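You operate a simulated robot arm through the tools that you are given. There is no shell and no other tool.

You are at the controls of a simulated robot arm. One attempt, no reset.

## Task
Check the seam of bottle 27 on the turner and tray it.
Fine: mode SEAM, arm in for the spin and out after; seam at the side green tray, else orange; mode back to SKEW.

Only the result counts: the job must be done as asked and must still hold three seconds after the hand-in. Knocking over, shifting, dropping, spilling or breaking anything else fails it.

## Robot
A 6-joint arm with a two-finger gripper, fixed in place. Base frame: the origin is at the foot of the arm, x ahead of it, y to its left, z up; the work surface is at about z = 0.865. Lengths are in m, angles in rad, forces in N, time in s.
With the tool pointing down near the work surface it reaches from about 0.14 to 0.68 m from the base axis. Its first joint turns from -1.152 to 1.152 rad. Payload 2.45 kg.
The tool frame sits at the grasp point between the pads (the TCP): z along the fingers, y along the line on which they close. The tips reach 0.03 m beyond it. Largest opening 0.106 m; the body of the gripper starts 0.079 m behind the TCP.
Orientation is told as [roll, pitch, yaw] about the base's x, y, z axes, in that order, counted from this pose: with the fingers straight down and closing along the base's y, the tool's x points along the base's -x, its y along +y and its z along -z.

## Interface
- The arm moves only by the tool move_arm. Its argument "deltas" is one flat list of numbers, 6 for each row, row after row: the shift along the tool's x, y, z in m, then the turn, a rotation vector about the tool's x, y, z in degrees. In form: [tx, ty, tz, wx, wy, wz, tx, ty, tz, wx, wy, wz, ...]. A call has 1 to 20 rows; each row shifts and turns the commanded pose from where the row before left it, along the tool's axes as they then stand. "gripper" is the finger opening in m, from 0 to 0.106, set as the call begins (left out, the last holds). A row lasts 0.2 s, in which the tool goes at most 0.05 m and 0.15 rad; a call with a longer step from one row to the next is refused whole, and so is a gripper value outside its range. A pose out of reach is approached as far as the arm can. The call stops where the force on the tool passes 40 N (or 10 N more than at its start, if that is more) or the arm is blocked; 0.2 s more then pass. The fingers move at their own pace (about 0.153 m/s each) and stop on an object; they squeeze with about 42 N. The grip force told is the motor's: it shows also when the fingers shut on nothing. Time passes only in rows, and 0.2 s behind the last, so rows that do not move let the fingers close. It gives the time, the measured TCP pose, the force on the tool (base axes), the opening and the grip force at its end, in the units of the frame above (readings bear some noise), with the torque about the TCP (base axes, N m) and any sound that the robot's microphone picked up.
- Cameras (640 x 400 px; columns grow to the right, rows downward): "scene" is fixed at [0.0762, 0.4357, 1.4034]; the picture's right is [-0.46, -0.89, 0.00], its down [-0.52, 0.27, -0.81] and it looks along [0.72, -0.37, -0.59] (base axes); focal length 214 px, centre (320, 200). "wrist" rides on the gripper at [0.076, -0.002, -0.106] in the tool frame; the picture's right is [0.02, 1.00, 0.00], its down [-0.78, 0.02, -0.62] and it looks along [-0.62, 0.01, 0.78] (tool axes); focal length 247 px, centre (320, 200). There is no depth. A picture from a camera that has moved, and an enlarged one, comes with that camera's place and axes in the base frame and with its lens.
- grab_frame(camera): a new picture of that camera. No time passes.
- enlarge(camera, box): a new picture of the part [left, top, right, bottom] of that camera's present view, enlarged. No time passes.
- finish_job(): hands the job in; it is judged then, once.

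Places have to be worked out from the pictures, the camera data and where the tool is seen. Open the gripper and draw the arm clear of the work before you hand the job in, unless the task says otherwise.

The tools are called after ">>>" as a command line: name --argument value ..., lists and objects as JSON in quotes. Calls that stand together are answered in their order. move_arm: Moves the arm, as the interface text tells. Its arguments: {"type":"object","properties":{"deltas":{"type":"array","items":{"type":"number"}},"gripper":{"type":"number"}},"required":["deltas"]} The other tools are called the same way: grab_frame (camera) takes a picture; enlarge (camera, box) takes an enlarged picture of a part of a camera's view; finish_job () hands the job in.

At the start:

```text
time_s: 0.0
ee_pos: [0.2597, 0.2052, 1.3289]
tool_rot: [0.001, -0.002, 0.0]
ft_force: [-0.1, 0.1, 0.1]
ft_torque: [-0.02, -0.01, -0.02]
width: 0.1058
grip_force: 0.1
```

scene: 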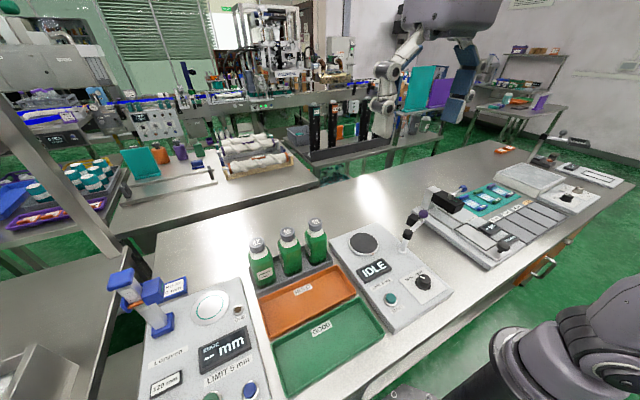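
wrist: 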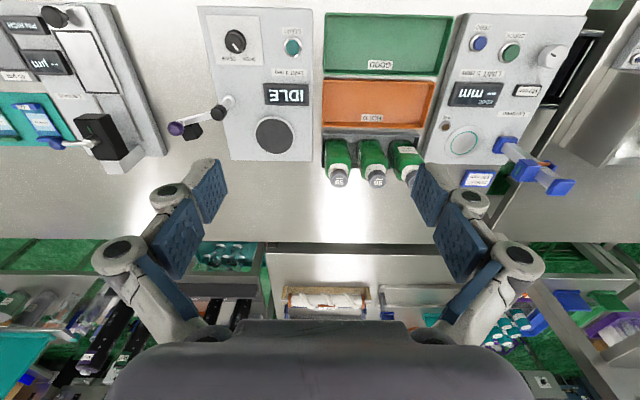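

I start by looking closely at the turner, the bottles and the trays before moving anything.

>>> enlarge --camera "scene" --box '[320, 200, 480, 340]'

>>> enlarge --camera "scene" --box '[230, 200, 390, 300]'

>>> enlarge --camera "wrist" --box '[160, 0, 320, 170]'

>>> enlarge --camera "wrist" --box '[310, 0, 470, 200]'

```text
2.86 times, centred on (400, 270) of scene
camera zoom: at [0.0762, 0.4357, 1.4034], right [-0.46, -0.89, 0.0], down [-0.52, 0.27, -0.81], along [0.72, -0.37, -0.59], focal length 613 px, centre (91, 0)
```

zoom: 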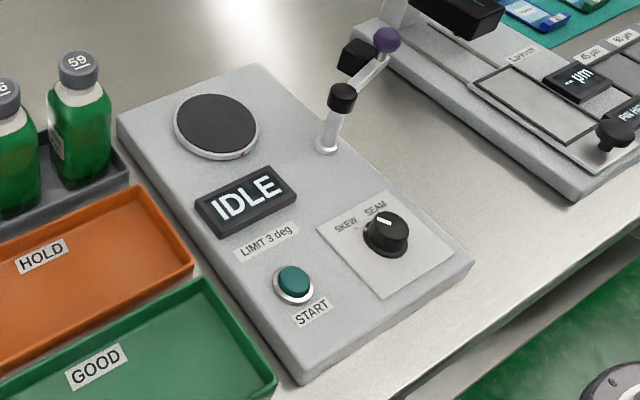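

```text
4.00 times, centred on (310, 250) of scene
camera zoom: at [0.0762, 0.4357, 1.4034], right [-0.46, -0.89, 0.0], down [-0.52, 0.27, -0.81], along [0.72, -0.37, -0.59], focal length 858 px, centre (360, 0)
```

zoom: 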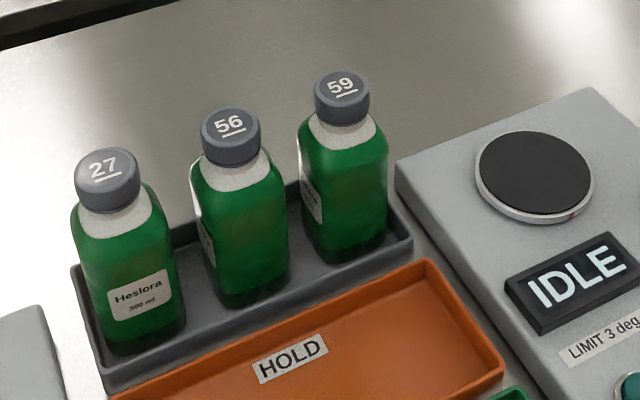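

```text
2.35 times, centred on (240, 85) of wrist
camera zoom: at [0.1836, 0.205, 1.4359], right [-0.02, 1.0, 0.0], down [0.78, 0.02, 0.62], along [0.62, 0.01, -0.78], focal length 581 px, centre (508, 471)
```

zoom: 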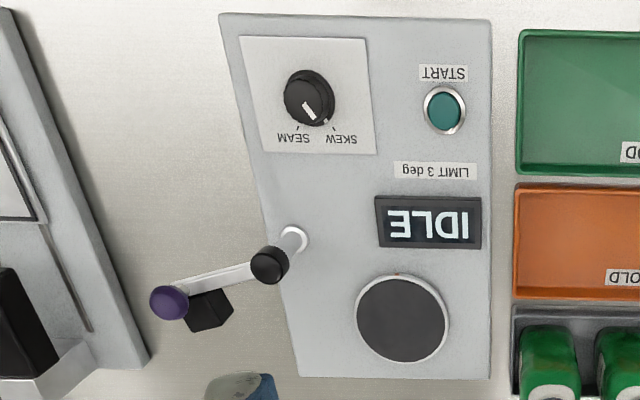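

```text
2.00 times, centred on (390, 100) of wrist
camera zoom: at [0.1836, 0.205, 1.4359], right [-0.02, 1.0, 0.0], down [0.78, 0.02, 0.62], along [0.62, 0.01, -0.78], focal length 494 px, centre (180, 400)
```

zoom: 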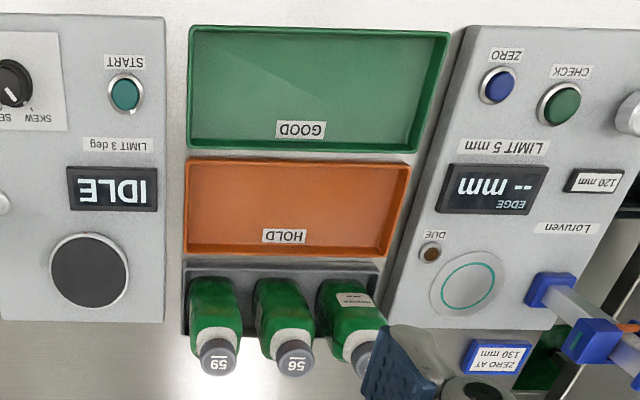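

The turner disc appears to be near (0.43, 0.10), the knob near (0.24, 0.05), START near (0.247, 0.155) and the swing arm's ball near (0.37, -0.07, 0.99). I move the tool over the turner, staying high, for closer wrist views.

>>> move_arm --deltas '[0, -0.0258, 0.0298, 0, 0, 0, 0, -0.0258, 0.0298, 0, 0, 0, 0, -0.0258, 0.0298, 0, 0, 0, 0, -0.0258, 0.0298, 0, 0, 0, 0, -0.0258, 0.0298, 0, 0, 0, 0, -0.0258, 0.0298, 0, 0, 0]'

>>> grab_frame --camera "wrist"

>>> grab_frame --camera "scene"

```text
time_s: 1.4
ee_pos: [0.2607, 0.0544, 1.1508]
tool_rot: [0.001, -0.002, 0.0]
ft_force: [0.8, -0.1, -0.6]
ft_torque: [0.03, -0.02, -0.03]
width: 0.1058
grip_force: 0.0
```

```text
taken
camera wrist: at [0.183, 0.0528, 1.2593], right [-0.02, 1.0, 0.0], down [0.78, 0.02, 0.62], along [0.62, 0.01, -0.78], focal length 247 px, centre (320, 200)
```

wrist: 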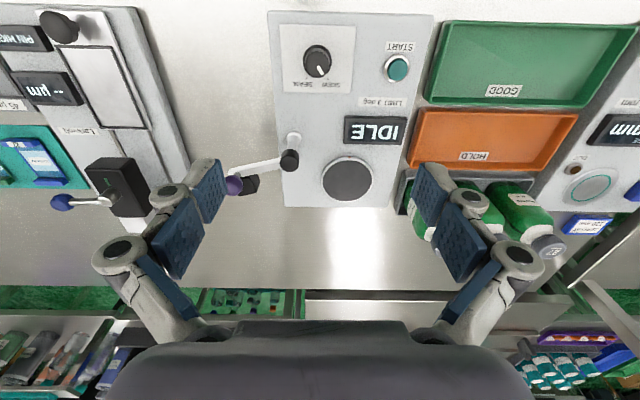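

```text
taken
```

scene: 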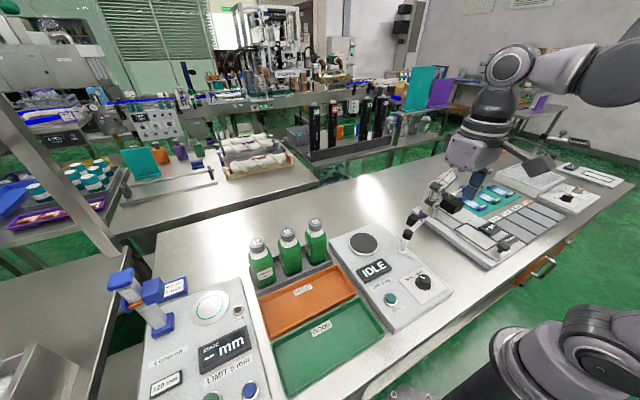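

The view is closer now; I enlarge the knob, the swing arm and the disc.

>>> enlarge --camera "wrist" --box '[270, 10, 430, 110]'

>>> enlarge --camera "wrist" --box '[220, 110, 380, 210]'

>>> enlarge --camera "wrist" --box '[400, 110, 600, 260]'

>>> enlarge --camera "scene" --box '[370, 190, 450, 250]'

>>> enlarge --camera "scene" --box '[380, 255, 460, 315]'

```text
4.00 times, centred on (350, 60) of wrist
camera zoom: at [0.183, 0.0528, 1.2593], right [-0.02, 1.0, 0.0], down [0.78, 0.02, 0.62], along [0.62, 0.01, -0.78], focal length 988 px, centre (200, 760)
```

zoom: 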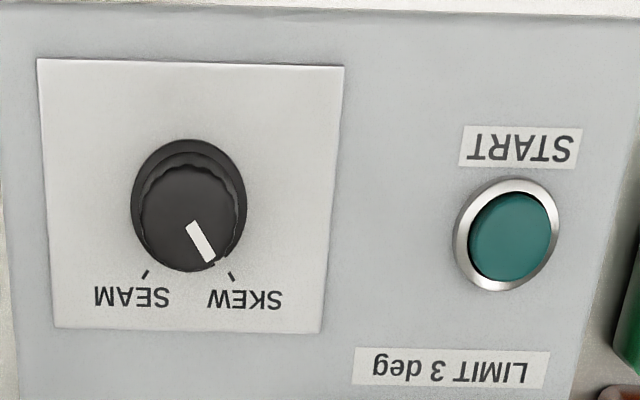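

```text
4.00 times, centred on (300, 160) of wrist
camera zoom: at [0.183, 0.0528, 1.2593], right [-0.02, 1.0, 0.0], down [0.78, 0.02, 0.62], along [0.62, 0.01, -0.78], focal length 988 px, centre (400, 360)
```

zoom: 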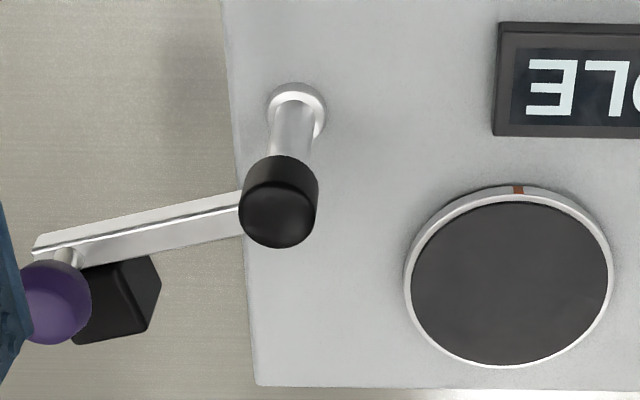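

```text
2.67 times, centred on (500, 185) of wrist
camera zoom: at [0.183, 0.0528, 1.2593], right [-0.02, 1.0, 0.0], down [0.78, 0.02, 0.62], along [0.62, 0.01, -0.78], focal length 659 px, centre (-160, 240)
```

zoom: 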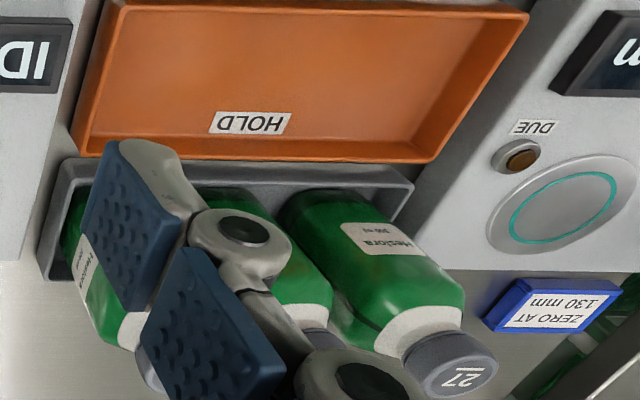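

```text
6.67 times, centred on (410, 220) of scene
camera zoom: at [0.0762, 0.4357, 1.4034], right [-0.46, -0.89, 0.0], down [-0.52, 0.27, -0.81], along [0.72, -0.37, -0.59], focal length 1430 px, centre (-280, 67)
```

zoom: 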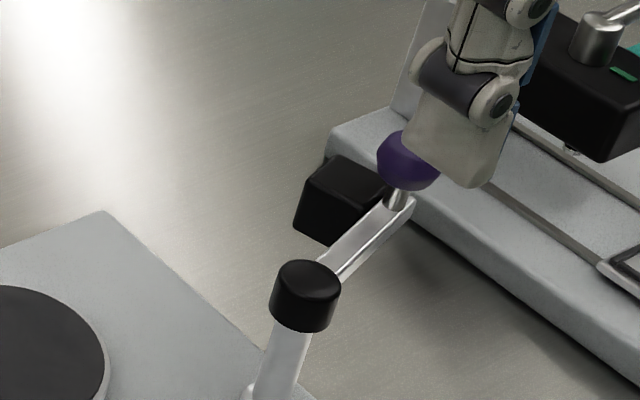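

```text
6.67 times, centred on (420, 285) of scene
camera zoom: at [0.0762, 0.4357, 1.4034], right [-0.46, -0.89, 0.0], down [-0.52, 0.27, -0.81], along [0.72, -0.37, -0.59], focal length 1430 px, centre (-347, -367)
```

zoom: 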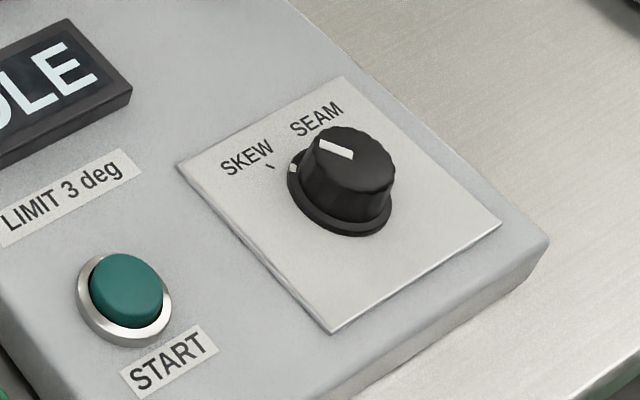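

The knob sits at about (0.2415, 0.049), with the SKEW and SEAM ticks roughly +34° and -34° from +x. The swing arm's black sensor box is on the +x side of its bar, so "in" should be the bar pointing +x beside the disc. Next I look at the bottles from nearby.

>>> move_arm --deltas '[0, 0.0394, 0.0043, 0, 0, 0, 0, 0.0394, 0.0043, 0, 0, 0, 0, 0.0394, 0.0043, 0, 0, 0, 0, 0.0394, 0.0043, 0, 0, 0, 0, 0.0394, 0.0043, 0, 0, 0, 0, 0.0394, 0.0043, 0, 0, 0, 0, 0.0394, 0.0043, 0, 0, 0]'

>>> grab_frame --camera "wrist"

>>> enlarge --camera "wrist" --box '[230, 120, 430, 280]'

>>> enlarge --camera "scene" --box '[240, 210, 340, 300]'

```text
time_s: 3.0
ee_pos: [0.258, 0.328, 1.1168]
tool_rot: [0.001, -0.002, -0.001]
ft_force: [0.2, 0.5, -0.3]
ft_torque: [-0.03, 0.0, 0.06]
width: 0.1061
grip_force: 0.0
```

```text
taken
camera wrist: at [0.1823, 0.3278, 1.2242], right [-0.02, 1.0, 0.0], down [0.78, 0.02, 0.62], along [0.62, 0.01, -0.78], focal length 247 px, centre (320, 200)
```

wrist: 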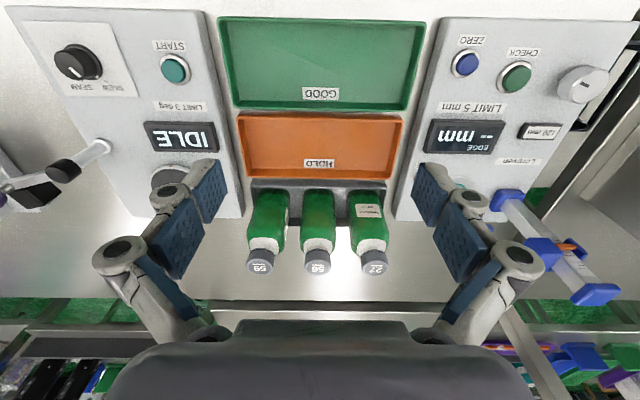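

```text
2.50 times, centred on (330, 200) of wrist
camera zoom: at [0.1823, 0.3278, 1.2242], right [-0.02, 1.0, 0.0], down [0.78, 0.02, 0.62], along [0.62, 0.01, -0.78], focal length 617 px, centre (295, 200)
```

zoom: 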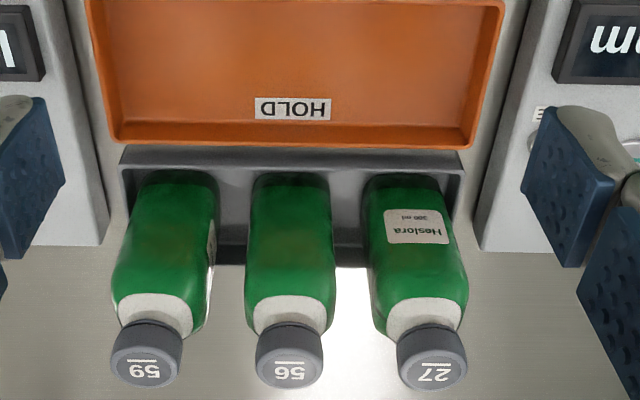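

```text
4.44 times, centred on (290, 255) of scene
camera zoom: at [0.0762, 0.4357, 1.4034], right [-0.46, -0.89, 0.0], down [-0.52, 0.27, -0.81], along [0.72, -0.37, -0.59], focal length 953 px, centre (453, -44)
```

zoom: 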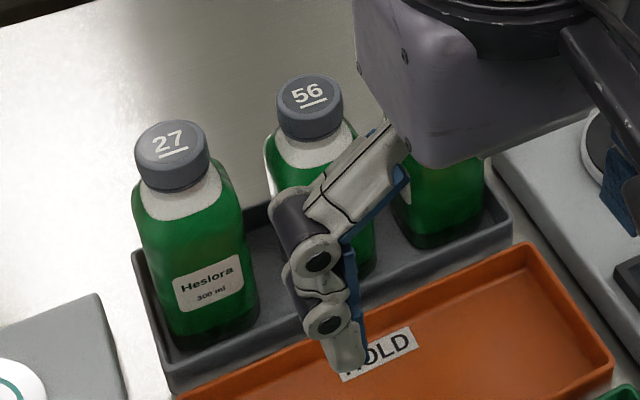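

All three bottles stand in the grey rack about 0.078 m apart. Bottle 27 is at about (0.459, 0.409) with its cap top near z = 1.022 and its label facing roughly -x. I zoom in to judge its cross-section and yaw.

>>> enlarge --camera "wrist" --box '[335, 180, 405, 285]'

>>> enlarge --camera "scene" --box '[245, 230, 305, 300]'

```text
3.81 times, centred on (370, 232) of wrist
camera zoom: at [0.1823, 0.3278, 1.2242], right [-0.02, 1.0, 0.0], down [0.78, 0.02, 0.62], along [0.62, 0.01, -0.78], focal length 941 px, centre (130, 76)
```

zoom: 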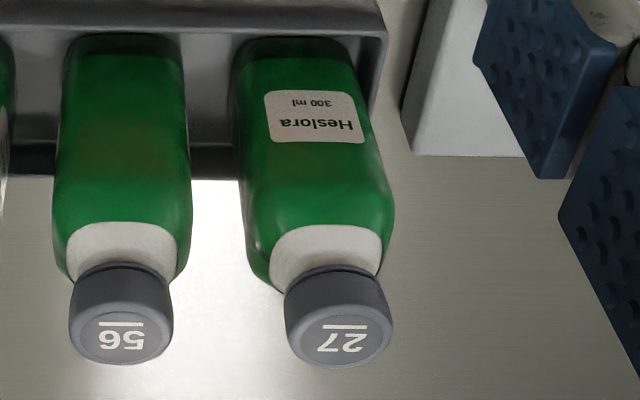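

```text
5.71 times, centred on (275, 265) of scene
camera zoom: at [0.0762, 0.4357, 1.4034], right [-0.46, -0.89, 0.0], down [-0.52, 0.27, -0.81], along [0.72, -0.37, -0.59], focal length 1226 px, centre (577, -171)
```

zoom: 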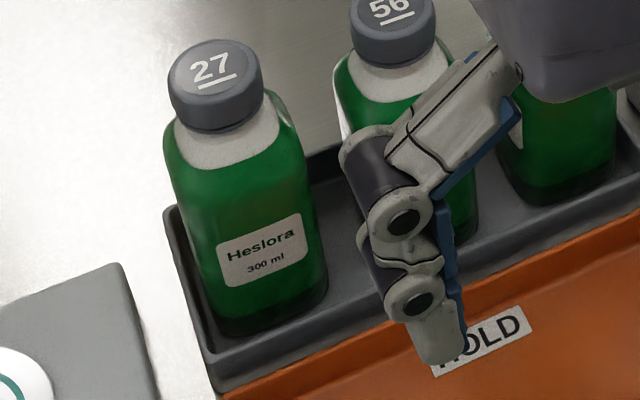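

Bottle 27 is square with rounded corners, aligned with the base axes, and its body is about 0.056 m wide. I do the knob first, so I move over it at a safe height for a precise view.

>>> move_arm --deltas '[0.0026, -0.0399, 0, 0, 0, 0, 0.0026, -0.0399, 0, 0, 0, 0, 0.0026, -0.0399, 0, 0, 0, 0, 0.0026, -0.0399, 0, 0, 0, 0, 0.0026, -0.0399, 0, 0, 0, 0, 0.0026, -0.0399, 0, 0, 0, 0, 0.0024, -0.0396, 0, 0, 0, 0, 0, 0, 0.03, 0, 0, 0, 0, 0, 0.03, 0, 0, 0, 0, 0, 0, 0, 0, 0]'

>>> grab_frame --camera "wrist"

>>> enlarge --camera "wrist" --box '[260, 60, 380, 160]'

>>> grab_frame --camera "scene"

```text
time_s: 5.2
ee_pos: [0.2416, 0.046, 1.0576]
tool_rot: [0.0, -0.002, 0.0]
ft_force: [0.3, 0.8, -0.1]
ft_torque: [-0.01, -0.02, 0.01]
width: 0.1059
grip_force: 0.1
```

```text
taken
camera wrist: at [0.1657, 0.045, 1.1656], right [-0.02, 1.0, 0.0], down [0.78, 0.02, 0.62], along [0.62, 0.01, -0.78], focal length 247 px, centre (320, 200)
```

wrist: 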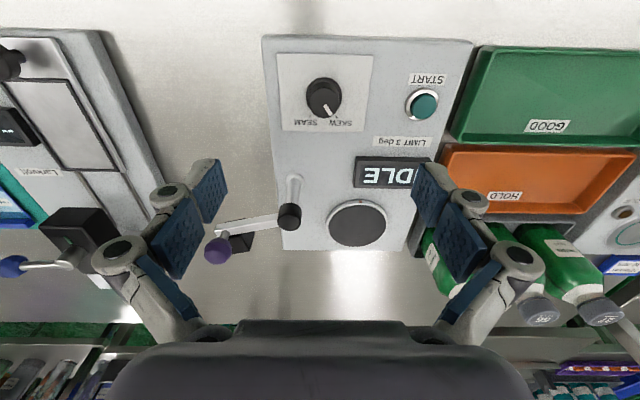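

```text
4.00 times, centred on (320, 110) of wrist
camera zoom: at [0.1657, 0.045, 1.1656], right [-0.02, 1.0, 0.0], down [0.78, 0.02, 0.62], along [0.62, 0.01, -0.78], focal length 988 px, centre (320, 560)
```

zoom: 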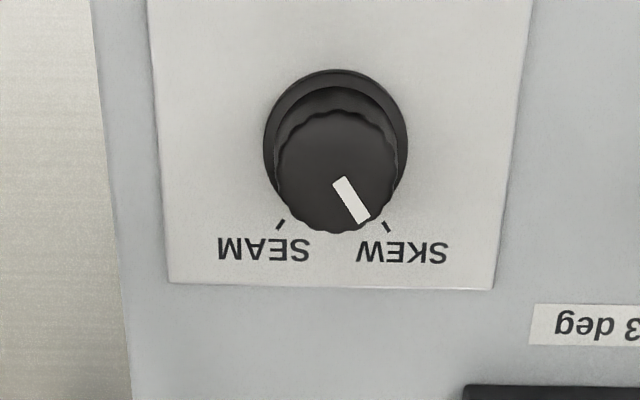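

```text
taken
```

scene: 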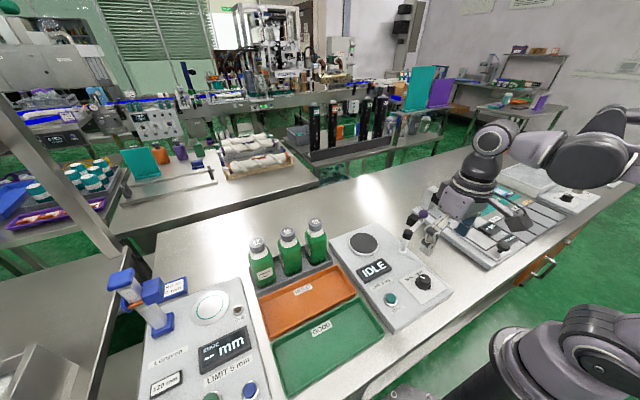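

The knob axis works out at about (0.242, 0.0495), with its top near z = 0.918 and the cap about 0.03 m across. I yaw the tool +34° and lower it so the tips straddle the cap just above the skirt.

>>> move_arm --deltas '[0, 0.0025, 0, 0, 0, 0, 0, 0, 0, 0, 0, -8.5, 0, 0, 0, 0, 0, -8.5, 0, 0, 0, 0, 0, -8.5, 0, 0, 0, 0, 0, -8.5, 0, 0, 0.03, 0, 0, 0, 0, 0, 0.03, 0, 0, 0, 0, 0, 0.025, 0, 0, 0, 0, 0, 0, 0, 0, 0]' --gripper 0.07

>>> grab_frame --camera "wrist"

>>> enlarge --camera "scene" --box '[360, 230, 480, 310]'

```text
time_s: 7.2
ee_pos: [0.2398, 0.0518, 0.9747]
tool_rot: [0.0, -0.002, 0.594]
ft_force: [-0.7, -0.1, 0.2]
ft_torque: [-0.01, -0.01, -0.02]
width: 0.0701
grip_force: 0.0
```

```text
taken
camera wrist: at [0.1781, 0.0076, 1.0824], right [-0.58, 0.82, 0.0], down [0.64, 0.45, 0.62], along [0.51, 0.36, -0.78], focal length 247 px, centre (320, 200)
```

wrist: 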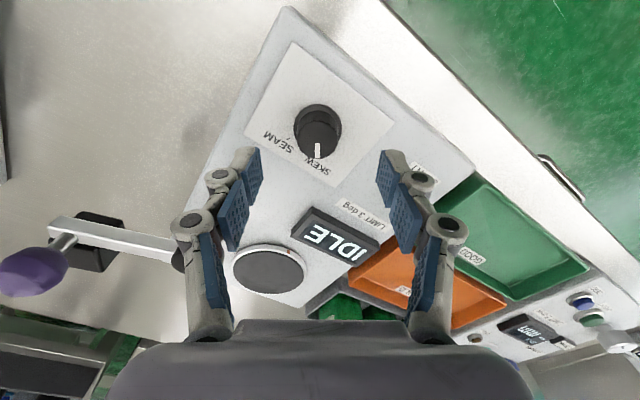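

```text
5.00 times, centred on (420, 270) of scene
camera zoom: at [0.0762, 0.4357, 1.4034], right [-0.46, -0.89, 0.0], down [-0.52, 0.27, -0.81], along [0.72, -0.37, -0.59], focal length 1072 px, centre (-180, -150)
```

zoom: 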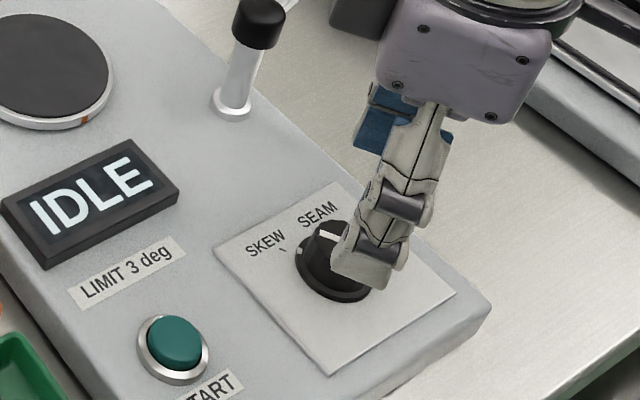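

The fingers straddle the knob about 0.04 m above final height. I zoom to check how well it is centred.

>>> enlarge --camera "wrist" --box '[270, 90, 370, 170]'

```text
5.00 times, centred on (320, 130) of wrist
camera zoom: at [0.1781, 0.0076, 1.0824], right [-0.58, 0.82, 0.0], down [0.64, 0.45, 0.62], along [0.51, 0.36, -0.78], focal length 1235 px, centre (320, 550)
```

zoom: 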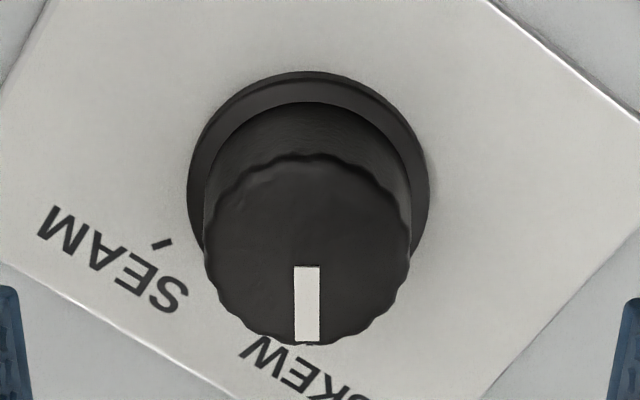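

The white mark lines up with the tool's x, so SKEW is at 34°, and the knob is about 3 mm toward tool -y. I correct that, descend 0.041 m and then close on the cap.

>>> move_arm --deltas '[0, -0.0028, 0, 0, 0, 0, 0, 0, 0.02, 0, 0, 0, 0, 0, 0.02, 0, 0, 0, 0, 0, 0, 0, 0, 0]' --gripper 0.07

>>> enlarge --camera "scene" --box '[380, 240, 460, 300]'

>>> grab_frame --camera "wrist"

```text
time_s: 8.2
ee_pos: [0.2432, 0.0478, 0.9339]
tool_rot: [0.001, -0.002, 0.594]
ft_force: [-1.0, -0.2, -0.7]
ft_torque: [-0.01, -0.01, -0.01]
width: 0.0701
grip_force: 0.1
```

```text
6.67 times, centred on (420, 270) of scene
camera zoom: at [0.0762, 0.4357, 1.4034], right [-0.46, -0.89, 0.0], down [-0.52, 0.27, -0.81], along [0.72, -0.37, -0.59], focal length 1430 px, centre (-347, -267)
```

zoom: 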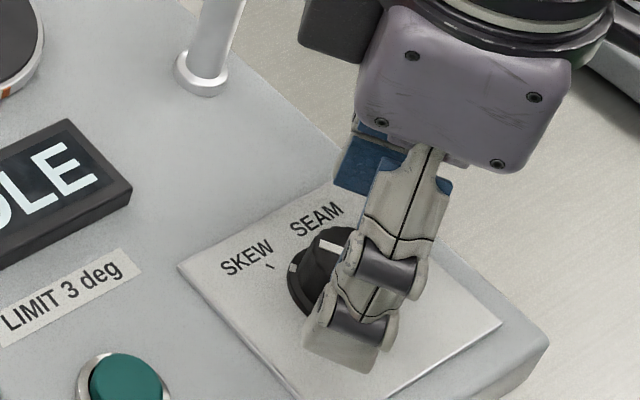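

```text
taken
camera wrist: at [0.1813, 0.0045, 1.0413], right [-0.58, 0.82, 0.0], down [0.64, 0.45, 0.62], along [0.51, 0.36, -0.78], focal length 247 px, centre (320, 200)
```

wrist: 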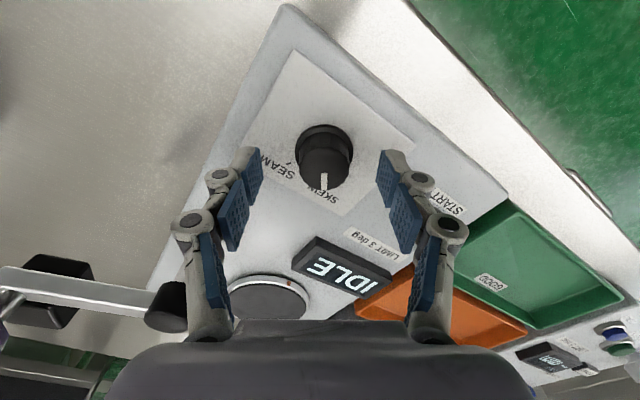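

The knob is centred between the pads, so I close on it now.

>>> move_arm --deltas '[0, 0, 0, 0, 0, 0, 0, 0, 0, 0, 0, 0, 0, 0, 0, 0, 0, 0]' --gripper 0.0

>>> enlarge --camera "wrist" --box '[250, 90, 390, 190]'

```text
time_s: 9.0
ee_pos: [0.2422, 0.0493, 0.9337]
tool_rot: [0.006, -0.003, 0.592]
ft_force: [-12.6, 18.8, 5.6]
ft_torque: [0.08, 0.77, -0.03]
width: 0.0314
grip_force: 44.8
```

```text
4.00 times, centred on (320, 140) of wrist
camera zoom: at [0.1805, 0.0058, 1.0414], right [-0.58, 0.82, 0.01], down [0.64, 0.45, 0.62], along [0.51, 0.36, -0.78], focal length 988 px, centre (320, 440)
```

zoom: 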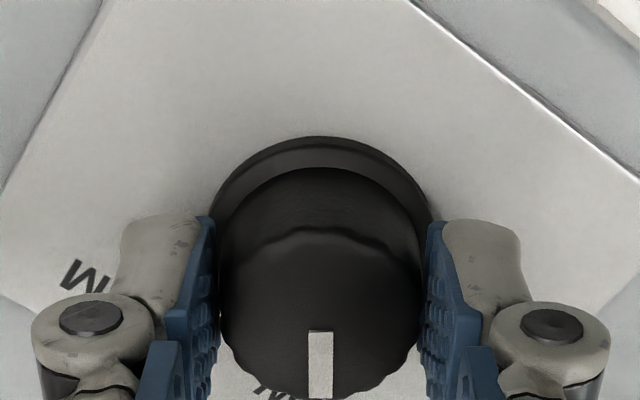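

The knob is held at an opening of 0.0314 m. The 22 N side force along +tool y says I am about 1.5 mm off-centre, so I shift that way and re-read.

>>> move_arm --deltas '[0, 0.0012, 0, 0, 0, 0, 0, 0, 0, 0, 0, 0]' --gripper 0.0

```text
time_s: 9.6
ee_pos: [0.2418, 0.051, 0.9331]
tool_rot: [0.001, -0.004, 0.593]
ft_force: [-12.8, 10.7, -7.5]
ft_torque: [0.48, 0.33, 0.01]
width: 0.0313
grip_force: 45.3
```

The side force is dropping, now about 16 N along tool y. I shift a further 2 mm.

>>> move_arm --deltas '[0, 0.001, 0, 0, 0, 0, 0, 0.001, 0, 0, 0, 0, 0, 0, 0, 0, 0, 0]' --gripper 0.0

```text
time_s: 10.4
ee_pos: [0.2427, 0.0498, 0.9356]
tool_rot: [-0.004, -0.001, 0.592]
ft_force: [-9.8, -2.5, -1.0]
ft_torque: [0.38, -0.33, 0.0]
width: 0.0317
grip_force: 45.3
```

Side forces are now small. I turn the knob clockwise as seen from above, which is positive about tool z, by 34° first and then check.

>>> move_arm --deltas '[0, 0, 0, 0, 0, 6.8, 0, 0, 0, 0, 0, 6.8, 0, 0, 0, 0, 0, 6.8, 0, 0, 0, 0, 0, 6.8, 0, 0, 0, 0, 0, 6.8, 0, 0, 0, 0, 0, 0]' --gripper 0.0

>>> enlarge --camera "wrist" --box '[250, 90, 390, 190]'

>>> enlarge --camera "scene" --box '[380, 240, 460, 300]'

```text
time_s: 11.3
ee_pos: [0.2431, 0.0502, 0.9344]
tool_rot: [0.0, -0.005, 0.214]
ft_force: [2.3, 0.1, -3.8]
ft_torque: [-0.03, 0.57, -0.01]
width: 0.0316
grip_force: 45.0
stopped in row 4: the force on the tool passed its limit at 40 N (the readings are from after the stop); the commanded pose is now the measured one
```

```text
4.00 times, centred on (320, 140) of wrist
camera zoom: at [0.1677, 0.0329, 1.0415], right [-0.23, 0.97, 0.0], down [0.76, 0.18, 0.63], along [0.61, 0.14, -0.78], focal length 988 px, centre (320, 440)
```

zoom: 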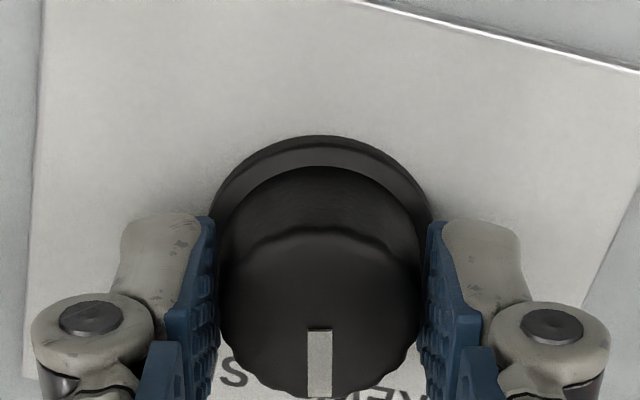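

```text
6.67 times, centred on (420, 270) of scene
camera zoom: at [0.0763, 0.4357, 1.4034], right [-0.46, -0.89, 0.0], down [-0.52, 0.27, -0.81], along [0.72, -0.37, -0.59], focal length 1430 px, centre (-347, -267)
```

zoom: 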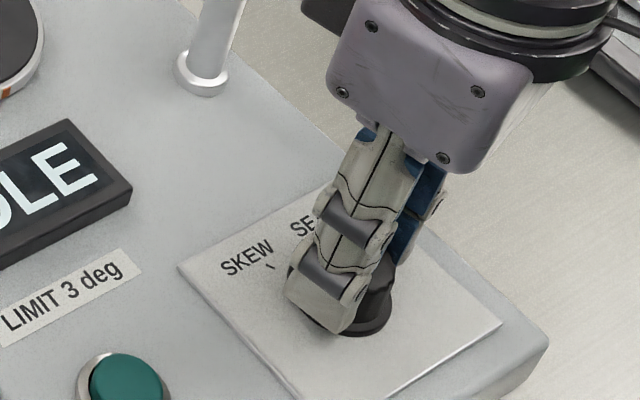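

The knob turned with the tool to about 12°, and the stop reset the command with forces near zero. I continue with smaller steps.

>>> move_arm --deltas '[0, 0, 0, 0, 0, 4, 0, 0, 0, 0, 0, 4, 0, 0, 0, 0, 0, 4, 0, 0, 0, 0, 0, 4, 0, 0, 0, 0, 0, 0]' --gripper 0.0

```text
time_s: 12.5
ee_pos: [0.2425, 0.0495, 0.9348]
tool_rot: [0.001, -0.005, -0.068]
ft_force: [13.1, -1.2, -15.4]
ft_torque: [0.04, 0.14, -0.02]
width: 0.0312
grip_force: 45.6
```

The knob is at about -4° with forces of 13 N in x and -15 N in z. I ease the pose slightly toward them while turning 16° more.

>>> move_arm --deltas '[-0.0005, 0, 0.0005, 0, 0, 4, -0.0004, 0, 0.0003, 0, 0, 4, 0, 0, 0, 0, 0, 4, 0, 0, 0, 0, 0, 4, 0, 0, 0, 0, 0, 0]' --gripper 0.0

```text
time_s: 13.7
ee_pos: [0.2417, 0.0499, 0.9338]
tool_rot: [0.001, -0.002, -0.349]
ft_force: [-8.3, -8.2, 38.4]
ft_torque: [-0.2, 0.48, 0.0]
width: 0.0315
grip_force: 44.6
```

The z force is now +38 N from the small lowering, so I raise 0.6 mm and turn the last 14°.

>>> move_arm --deltas '[0, 0, -0.0006, 0, 0, 0, 0, 0, 0, 0, 0, 3.5, 0, 0, 0, 0, 0, 3.5, 0, 0, 0, 0, 0, 3.5, 0, 0, 0, 0, 0, 3.5, 0, 0, 0, 0, 0, 0]' --gripper 0.0

>>> enlarge --camera "wrist" --box '[230, 60, 410, 200]'

>>> enlarge --camera "scene" --box '[320, 220, 480, 320]'

```text
time_s: 15.1
ee_pos: [0.2423, 0.0499, 0.9335]
tool_rot: [0.001, -0.003, -0.593]
ft_force: [-15.6, -7.7, 8.8]
ft_torque: [-0.46, -0.05, -0.02]
width: 0.0311
grip_force: 44.7
```

```text
2.86 times, centred on (320, 130) of wrist
camera zoom: at [0.1781, 0.0917, 1.0411], right [0.54, 0.84, 0.0], down [0.66, -0.42, 0.62], along [0.52, -0.34, -0.78], focal length 706 px, centre (320, 400)
```

zoom: 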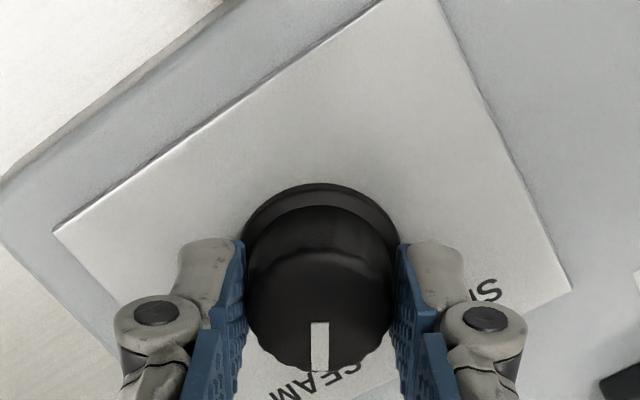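

```text
4.00 times, centred on (400, 270) of scene
camera zoom: at [0.0757, 0.4355, 1.4035], right [-0.46, -0.89, 0.0], down [-0.52, 0.27, -0.81], along [0.72, -0.37, -0.59], focal length 858 px, centre (0, -80)
```

zoom: 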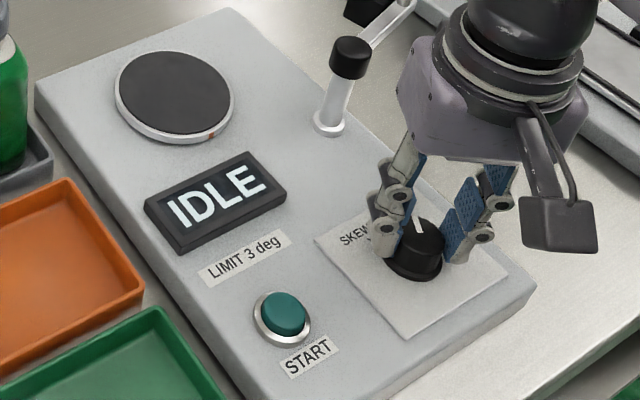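

The mark has followed the tool to -34°. I open, rise straight up and check the knob against the SEAM tick.

>>> move_arm --deltas '[0, 0, 0, 0, 0, 0, 0, 0, 0, 0, 0, 0, 0, 0, -0.04, 0, 0, 0, 0, 0, -0.04, 0, 0, 0, 0, 0, -0.04, 0, 0, 0, 0, 0, 0, 0, 0, 0]' --gripper 0.07

>>> enlarge --camera "wrist" --box '[260, 60, 380, 160]'

>>> enlarge --camera "scene" --box '[380, 240, 460, 300]'

```text
time_s: 16.5
ee_pos: [0.2436, 0.0492, 1.0531]
tool_rot: [0.005, -0.004, -0.592]
ft_force: [0.1, 0.3, 0.1]
ft_torque: [0.01, 0.02, -0.05]
width: 0.07
grip_force: 0.0
```

```text
4.00 times, centred on (320, 110) of wrist
camera zoom: at [0.1783, 0.0911, 1.1607], right [0.54, 0.84, 0.0], down [0.66, -0.42, 0.62], along [0.53, -0.33, -0.78], focal length 988 px, centre (320, 560)
```

zoom: 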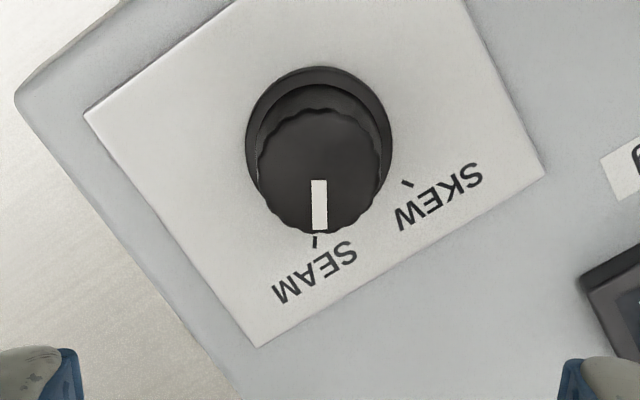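

```text
6.67 times, centred on (420, 270) of scene
camera zoom: at [0.0762, 0.4357, 1.4034], right [-0.46, -0.89, 0.0], down [-0.52, 0.27, -0.81], along [0.72, -0.37, -0.59], focal length 1430 px, centre (-347, -267)
```

zoom: 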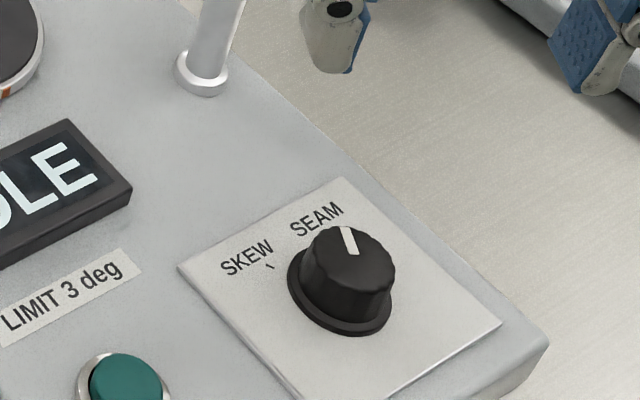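

The mark now sits on the SEAM tick. I rise while yawing to +90° so the fingers close along x, in front of and behind the bottle row, before travelling to bottle 27.

>>> move_arm --deltas '[0, 0, -0.01, 0, 0, -8.27, 0, 0, -0.01, 0, 0, -8.27, 0, 0, -0.01, 0, 0, -8.27, 0, 0, -0.01, 0, 0, -8.27, 0, 0, -0.01, 0, 0, -8.27, 0, 0, -0.01, 0, 0, -8.27, 0, 0, -0.01, 0, 0, -8.27, 0, 0, -0.01, 0, 0, -8.27, 0, 0, -0.01, 0, 0, -8.27, 0, 0, -0.01, 0, 0, -8.27, 0, 0, -0.01, 0, 0, -8.27, 0, 0, -0.01, 0, 0, -8.27, 0, 0, -0.01, 0, 0, -8.27, 0, 0, -0.01, 0, 0, -8.27, 0, 0, -0.01, 0, 0, -8.27]' --gripper 0.106

```text
time_s: 19.7
ee_pos: [0.2433, 0.049, 1.2042]
tool_rot: [-0.005, 0.0, 1.577]
ft_force: [0.0, -0.7, -0.3]
ft_torque: [-0.03, 0.01, 0.01]
width: 0.106
grip_force: 0.1
```

Yaw is 90° at z = 1.204. I travel to above bottle 27, where tool x is -Y and tool y is -X, staying high.

>>> move_arm --deltas '[-0.0399, -0.02406, 0, 0, 0, 0, -0.0399, -0.02406, 0, 0, 0, 0, -0.0399, -0.02406, 0, 0, 0, 0, -0.0399, -0.02406, 0, 0, 0, 0, -0.0399, -0.02406, 0, 0, 0, 0, -0.0399, -0.02406, 0, 0, 0, 0, -0.0399, -0.02406, 0, 0, 0, 0, -0.0399, -0.02406, 0, 0, 0, 0, -0.0399, -0.02406, 0, 0, 0, 0, 0, 0, 0.04, 0, 0, 0, 0, 0, 0.03, 0, 0, 0, 0, 0, 0, 0, 0, 0]'

>>> grab_frame --camera "wrist"

>>> grab_frame --camera "scene"

```text
time_s: 22.3
ee_pos: [0.428, 0.3805, 1.1106]
tool_rot: [-0.006, 0.0, 1.575]
ft_force: [0.7, 0.1, 0.3]
ft_torque: [0.0, -0.01, 0.0]
width: 0.1061
grip_force: 0.0
out of reach, approached as far as the arm can: row 8, 9
```

```text
taken
camera wrist: at [0.4304, 0.3041, 1.2192], right [-1.0, -0.02, 0.0], down [-0.02, 0.78, 0.62], along [-0.01, 0.62, -0.78], focal length 247 px, centre (320, 200)
```

wrist: 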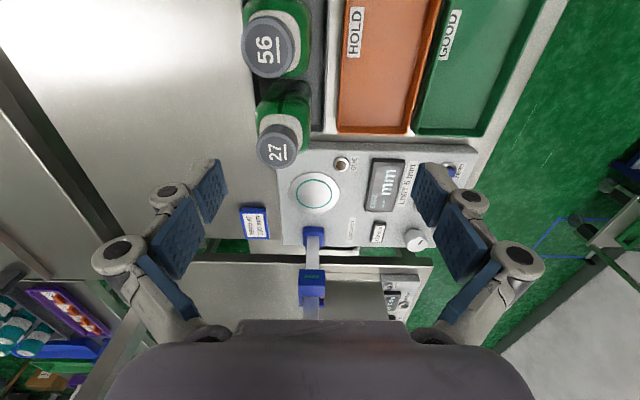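

```text
taken
```

scene: 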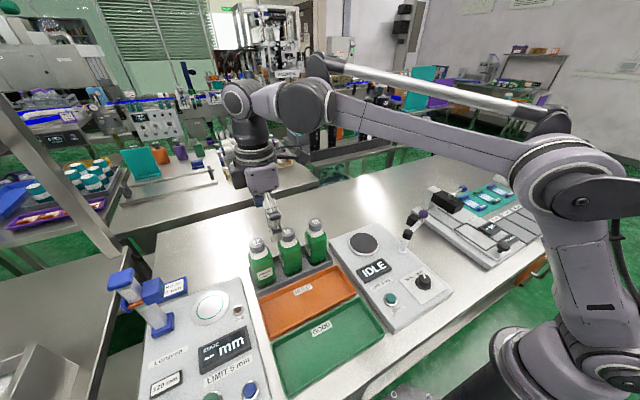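

The target was out of reach at that height, and the tool is now at (0.428, 0.381, 1.111). I lower to about z = 1.075, with tips above the 1.022 cap tops, and then extend toward the bottle.

>>> move_arm --deltas '[0, 0, 0, 0, 0, 0, 0, 0, 0, 0, 0, 0]'

>>> enlarge --camera "wrist" --box '[220, 0, 340, 180]'

>>> enlarge --camera "scene" --box '[220, 180, 360, 300]'

```text
time_s: 22.9
ee_pos: [0.4293, 0.3801, 1.1114]
tool_rot: [-0.005, 0.0, 1.574]
ft_force: [0.7, -0.2, 0.3]
ft_torque: [-0.03, 0.01, 0.02]
width: 0.1061
grip_force: 0.0
```

```text
2.22 times, centred on (280, 90) of wrist
camera zoom: at [0.4305, 0.3042, 1.2195], right [-1.0, -0.02, 0.0], down [-0.02, 0.78, 0.62], along [-0.01, 0.62, -0.78], focal length 549 px, centre (409, 444)
```

zoom: 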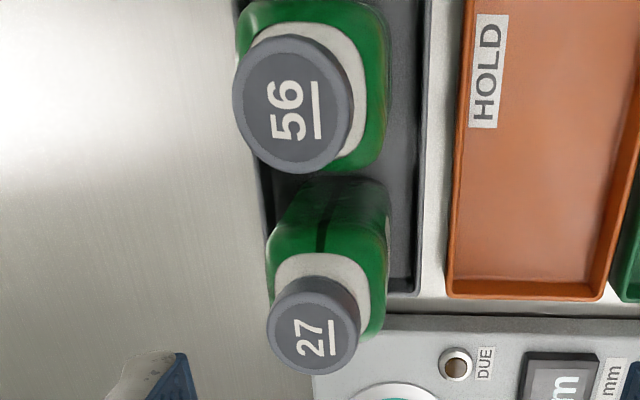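

```text
3.33 times, centred on (290, 240) of scene
camera zoom: at [0.0762, 0.4357, 1.4034], right [-0.46, -0.89, 0.0], down [-0.52, 0.27, -0.81], along [0.72, -0.37, -0.59], focal length 715 px, centre (420, 67)
```

zoom: 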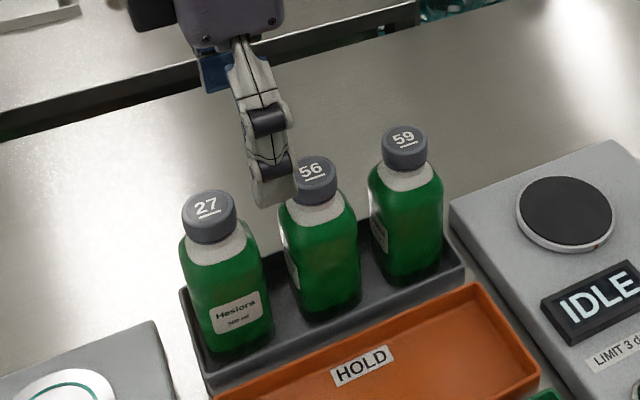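

From here the cap of bottle 27 projects to about (0.464, 0.405). I lower to z ≈ 1.075 and extend to it, watching for reach limits.

>>> move_arm --deltas '[0, 0, 0.036, 0, 0, 0, -0.012, -0.016, 0, 0, 0, 0, -0.012, -0.017, 0, 0, 0, 0, 0, 0, 0, 0, 0, 0]'

>>> grab_frame --camera "wrist"

>>> enlarge --camera "scene" --box '[220, 180, 360, 300]'

```text
time_s: 23.9
ee_pos: [0.4632, 0.4026, 1.0739]
tool_rot: [-0.004, 0.0, 1.575]
ft_force: [0.0, 0.5, -0.7]
ft_torque: [0.03, 0.01, 0.01]
width: 0.1059
grip_force: 0.1
```

```text
taken
camera wrist: at [0.4643, 0.3272, 1.182], right [-1.0, -0.02, 0.0], down [-0.02, 0.78, 0.62], along [-0.01, 0.62, -0.78], focal length 247 px, centre (320, 200)
```

wrist: 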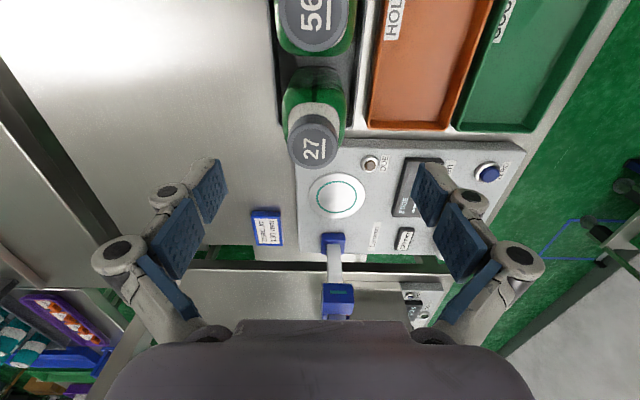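

```text
3.33 times, centred on (290, 240) of scene
camera zoom: at [0.0762, 0.4357, 1.4034], right [-0.46, -0.89, 0.0], down [-0.52, 0.27, -0.81], along [0.72, -0.37, -0.59], focal length 715 px, centre (420, 67)
```

zoom: 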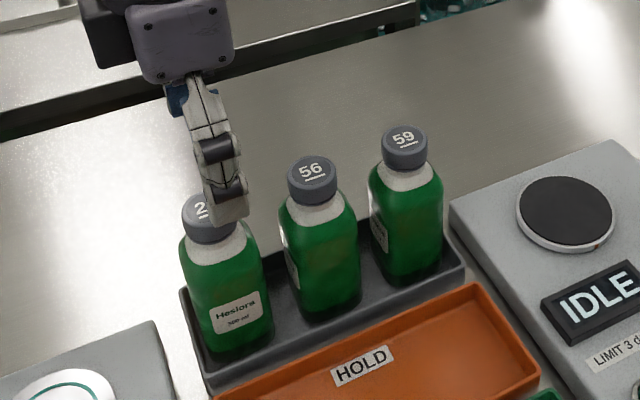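

The tool reached (0.463, 0.403, 1.074). I zoom in on the cap to fix the remaining offset.

>>> enlarge --camera "wrist" --box '[260, 70, 370, 180]'

```text
3.64 times, centred on (315, 125) of wrist
camera zoom: at [0.4643, 0.3272, 1.182], right [-1.0, -0.02, 0.0], down [-0.02, 0.78, 0.62], along [-0.01, 0.62, -0.78], focal length 898 px, centre (338, 473)
```

zoom: 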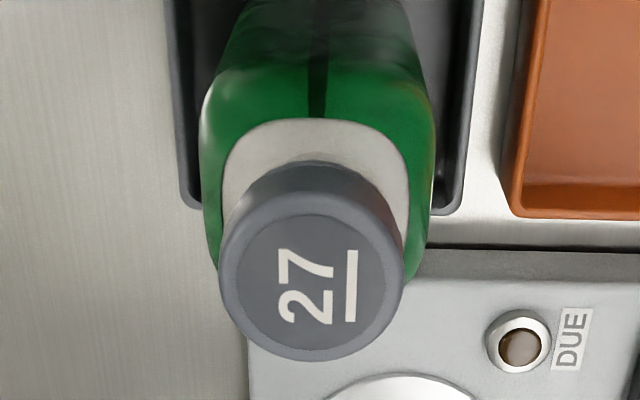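

The cap is offset by about 4–5 mm toward +x and 4 mm toward +y from the finger centre. I correct and descend to TCP z ≈ 0.958, which leaves the gripper body about 15 mm above the cap.

>>> move_arm --deltas '[-0.0038, -0.0045, 0, 0, 0, 0, 0, 0, 0.03, 0, 0, 0, 0, 0, 0.03, 0, 0, 0, 0, 0, 0, 0, 0, 0]'

>>> grab_frame --camera "wrist"

>>> enlarge --camera "scene" --box '[220, 180, 360, 300]'

```text
time_s: 24.9
ee_pos: [0.4682, 0.4057, 1.0128]
tool_rot: [-0.006, -0.002, 1.574]
ft_force: [0.5, -0.1, 0.0]
ft_torque: [-0.02, 0.0, 0.01]
width: 0.1059
grip_force: 0.1
```

```text
taken
camera wrist: at [0.4703, 0.3299, 1.1198], right [-1.0, -0.02, 0.0], down [-0.02, 0.78, 0.62], along [-0.01, 0.62, -0.78], focal length 247 px, centre (320, 200)
```

wrist: 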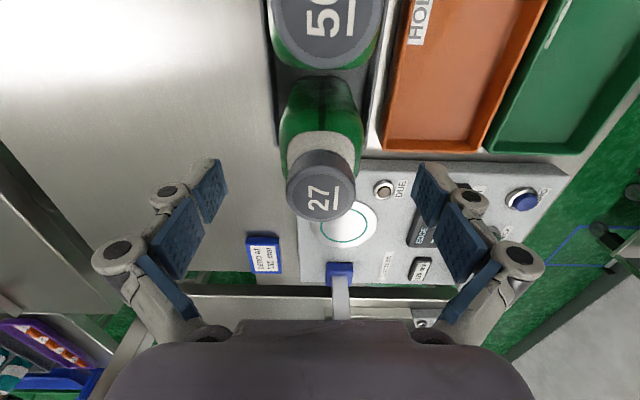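

```text
3.33 times, centred on (290, 240) of scene
camera zoom: at [0.0762, 0.4357, 1.4034], right [-0.46, -0.89, 0.0], down [-0.52, 0.27, -0.81], along [0.72, -0.37, -0.59], focal length 715 px, centre (420, 67)
```

zoom: 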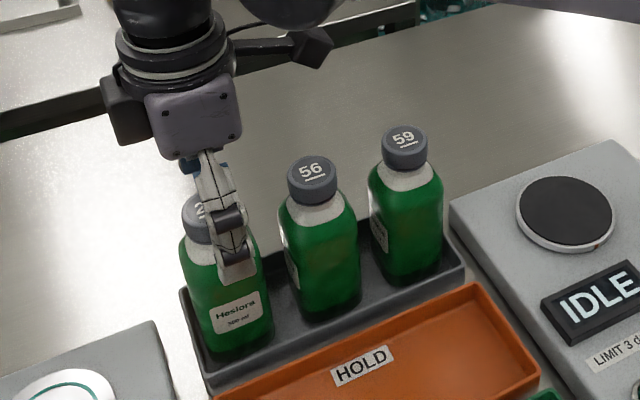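

The cap is now centred between the fingers. I descend the remaining 0.055 m to the body grip height.

>>> move_arm --deltas '[0, 0, 0.02, 0, 0, 0, 0, 0, 0.02, 0, 0, 0, 0, 0, 0.015, 0, 0, 0, 0, 0, 0, 0, 0, 0]'

>>> grab_frame --camera "wrist"

>>> enlarge --camera "scene" --box '[220, 180, 360, 300]'

```text
time_s: 25.9
ee_pos: [0.4655, 0.4064, 0.9576]
tool_rot: [-0.006, -0.001, 1.574]
ft_force: [-0.5, -1.0, 0.3]
ft_torque: [0.03, -0.01, -0.02]
width: 0.1058
grip_force: 0.2
```

```text
taken
camera wrist: at [0.4671, 0.3317, 1.0658], right [-1.0, -0.02, 0.0], down [-0.02, 0.78, 0.62], along [-0.01, 0.62, -0.78], focal length 247 px, centre (320, 200)
```

wrist: 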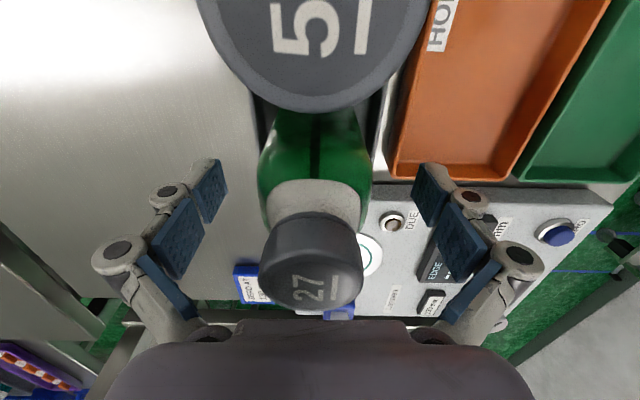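

```text
3.33 times, centred on (290, 240) of scene
camera zoom: at [0.0762, 0.4357, 1.4034], right [-0.46, -0.89, 0.0], down [-0.52, 0.27, -0.81], along [0.72, -0.37, -0.59], focal length 715 px, centre (420, 67)
```

zoom: 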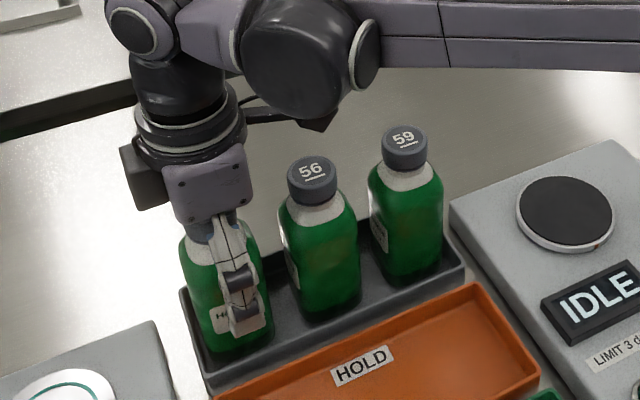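

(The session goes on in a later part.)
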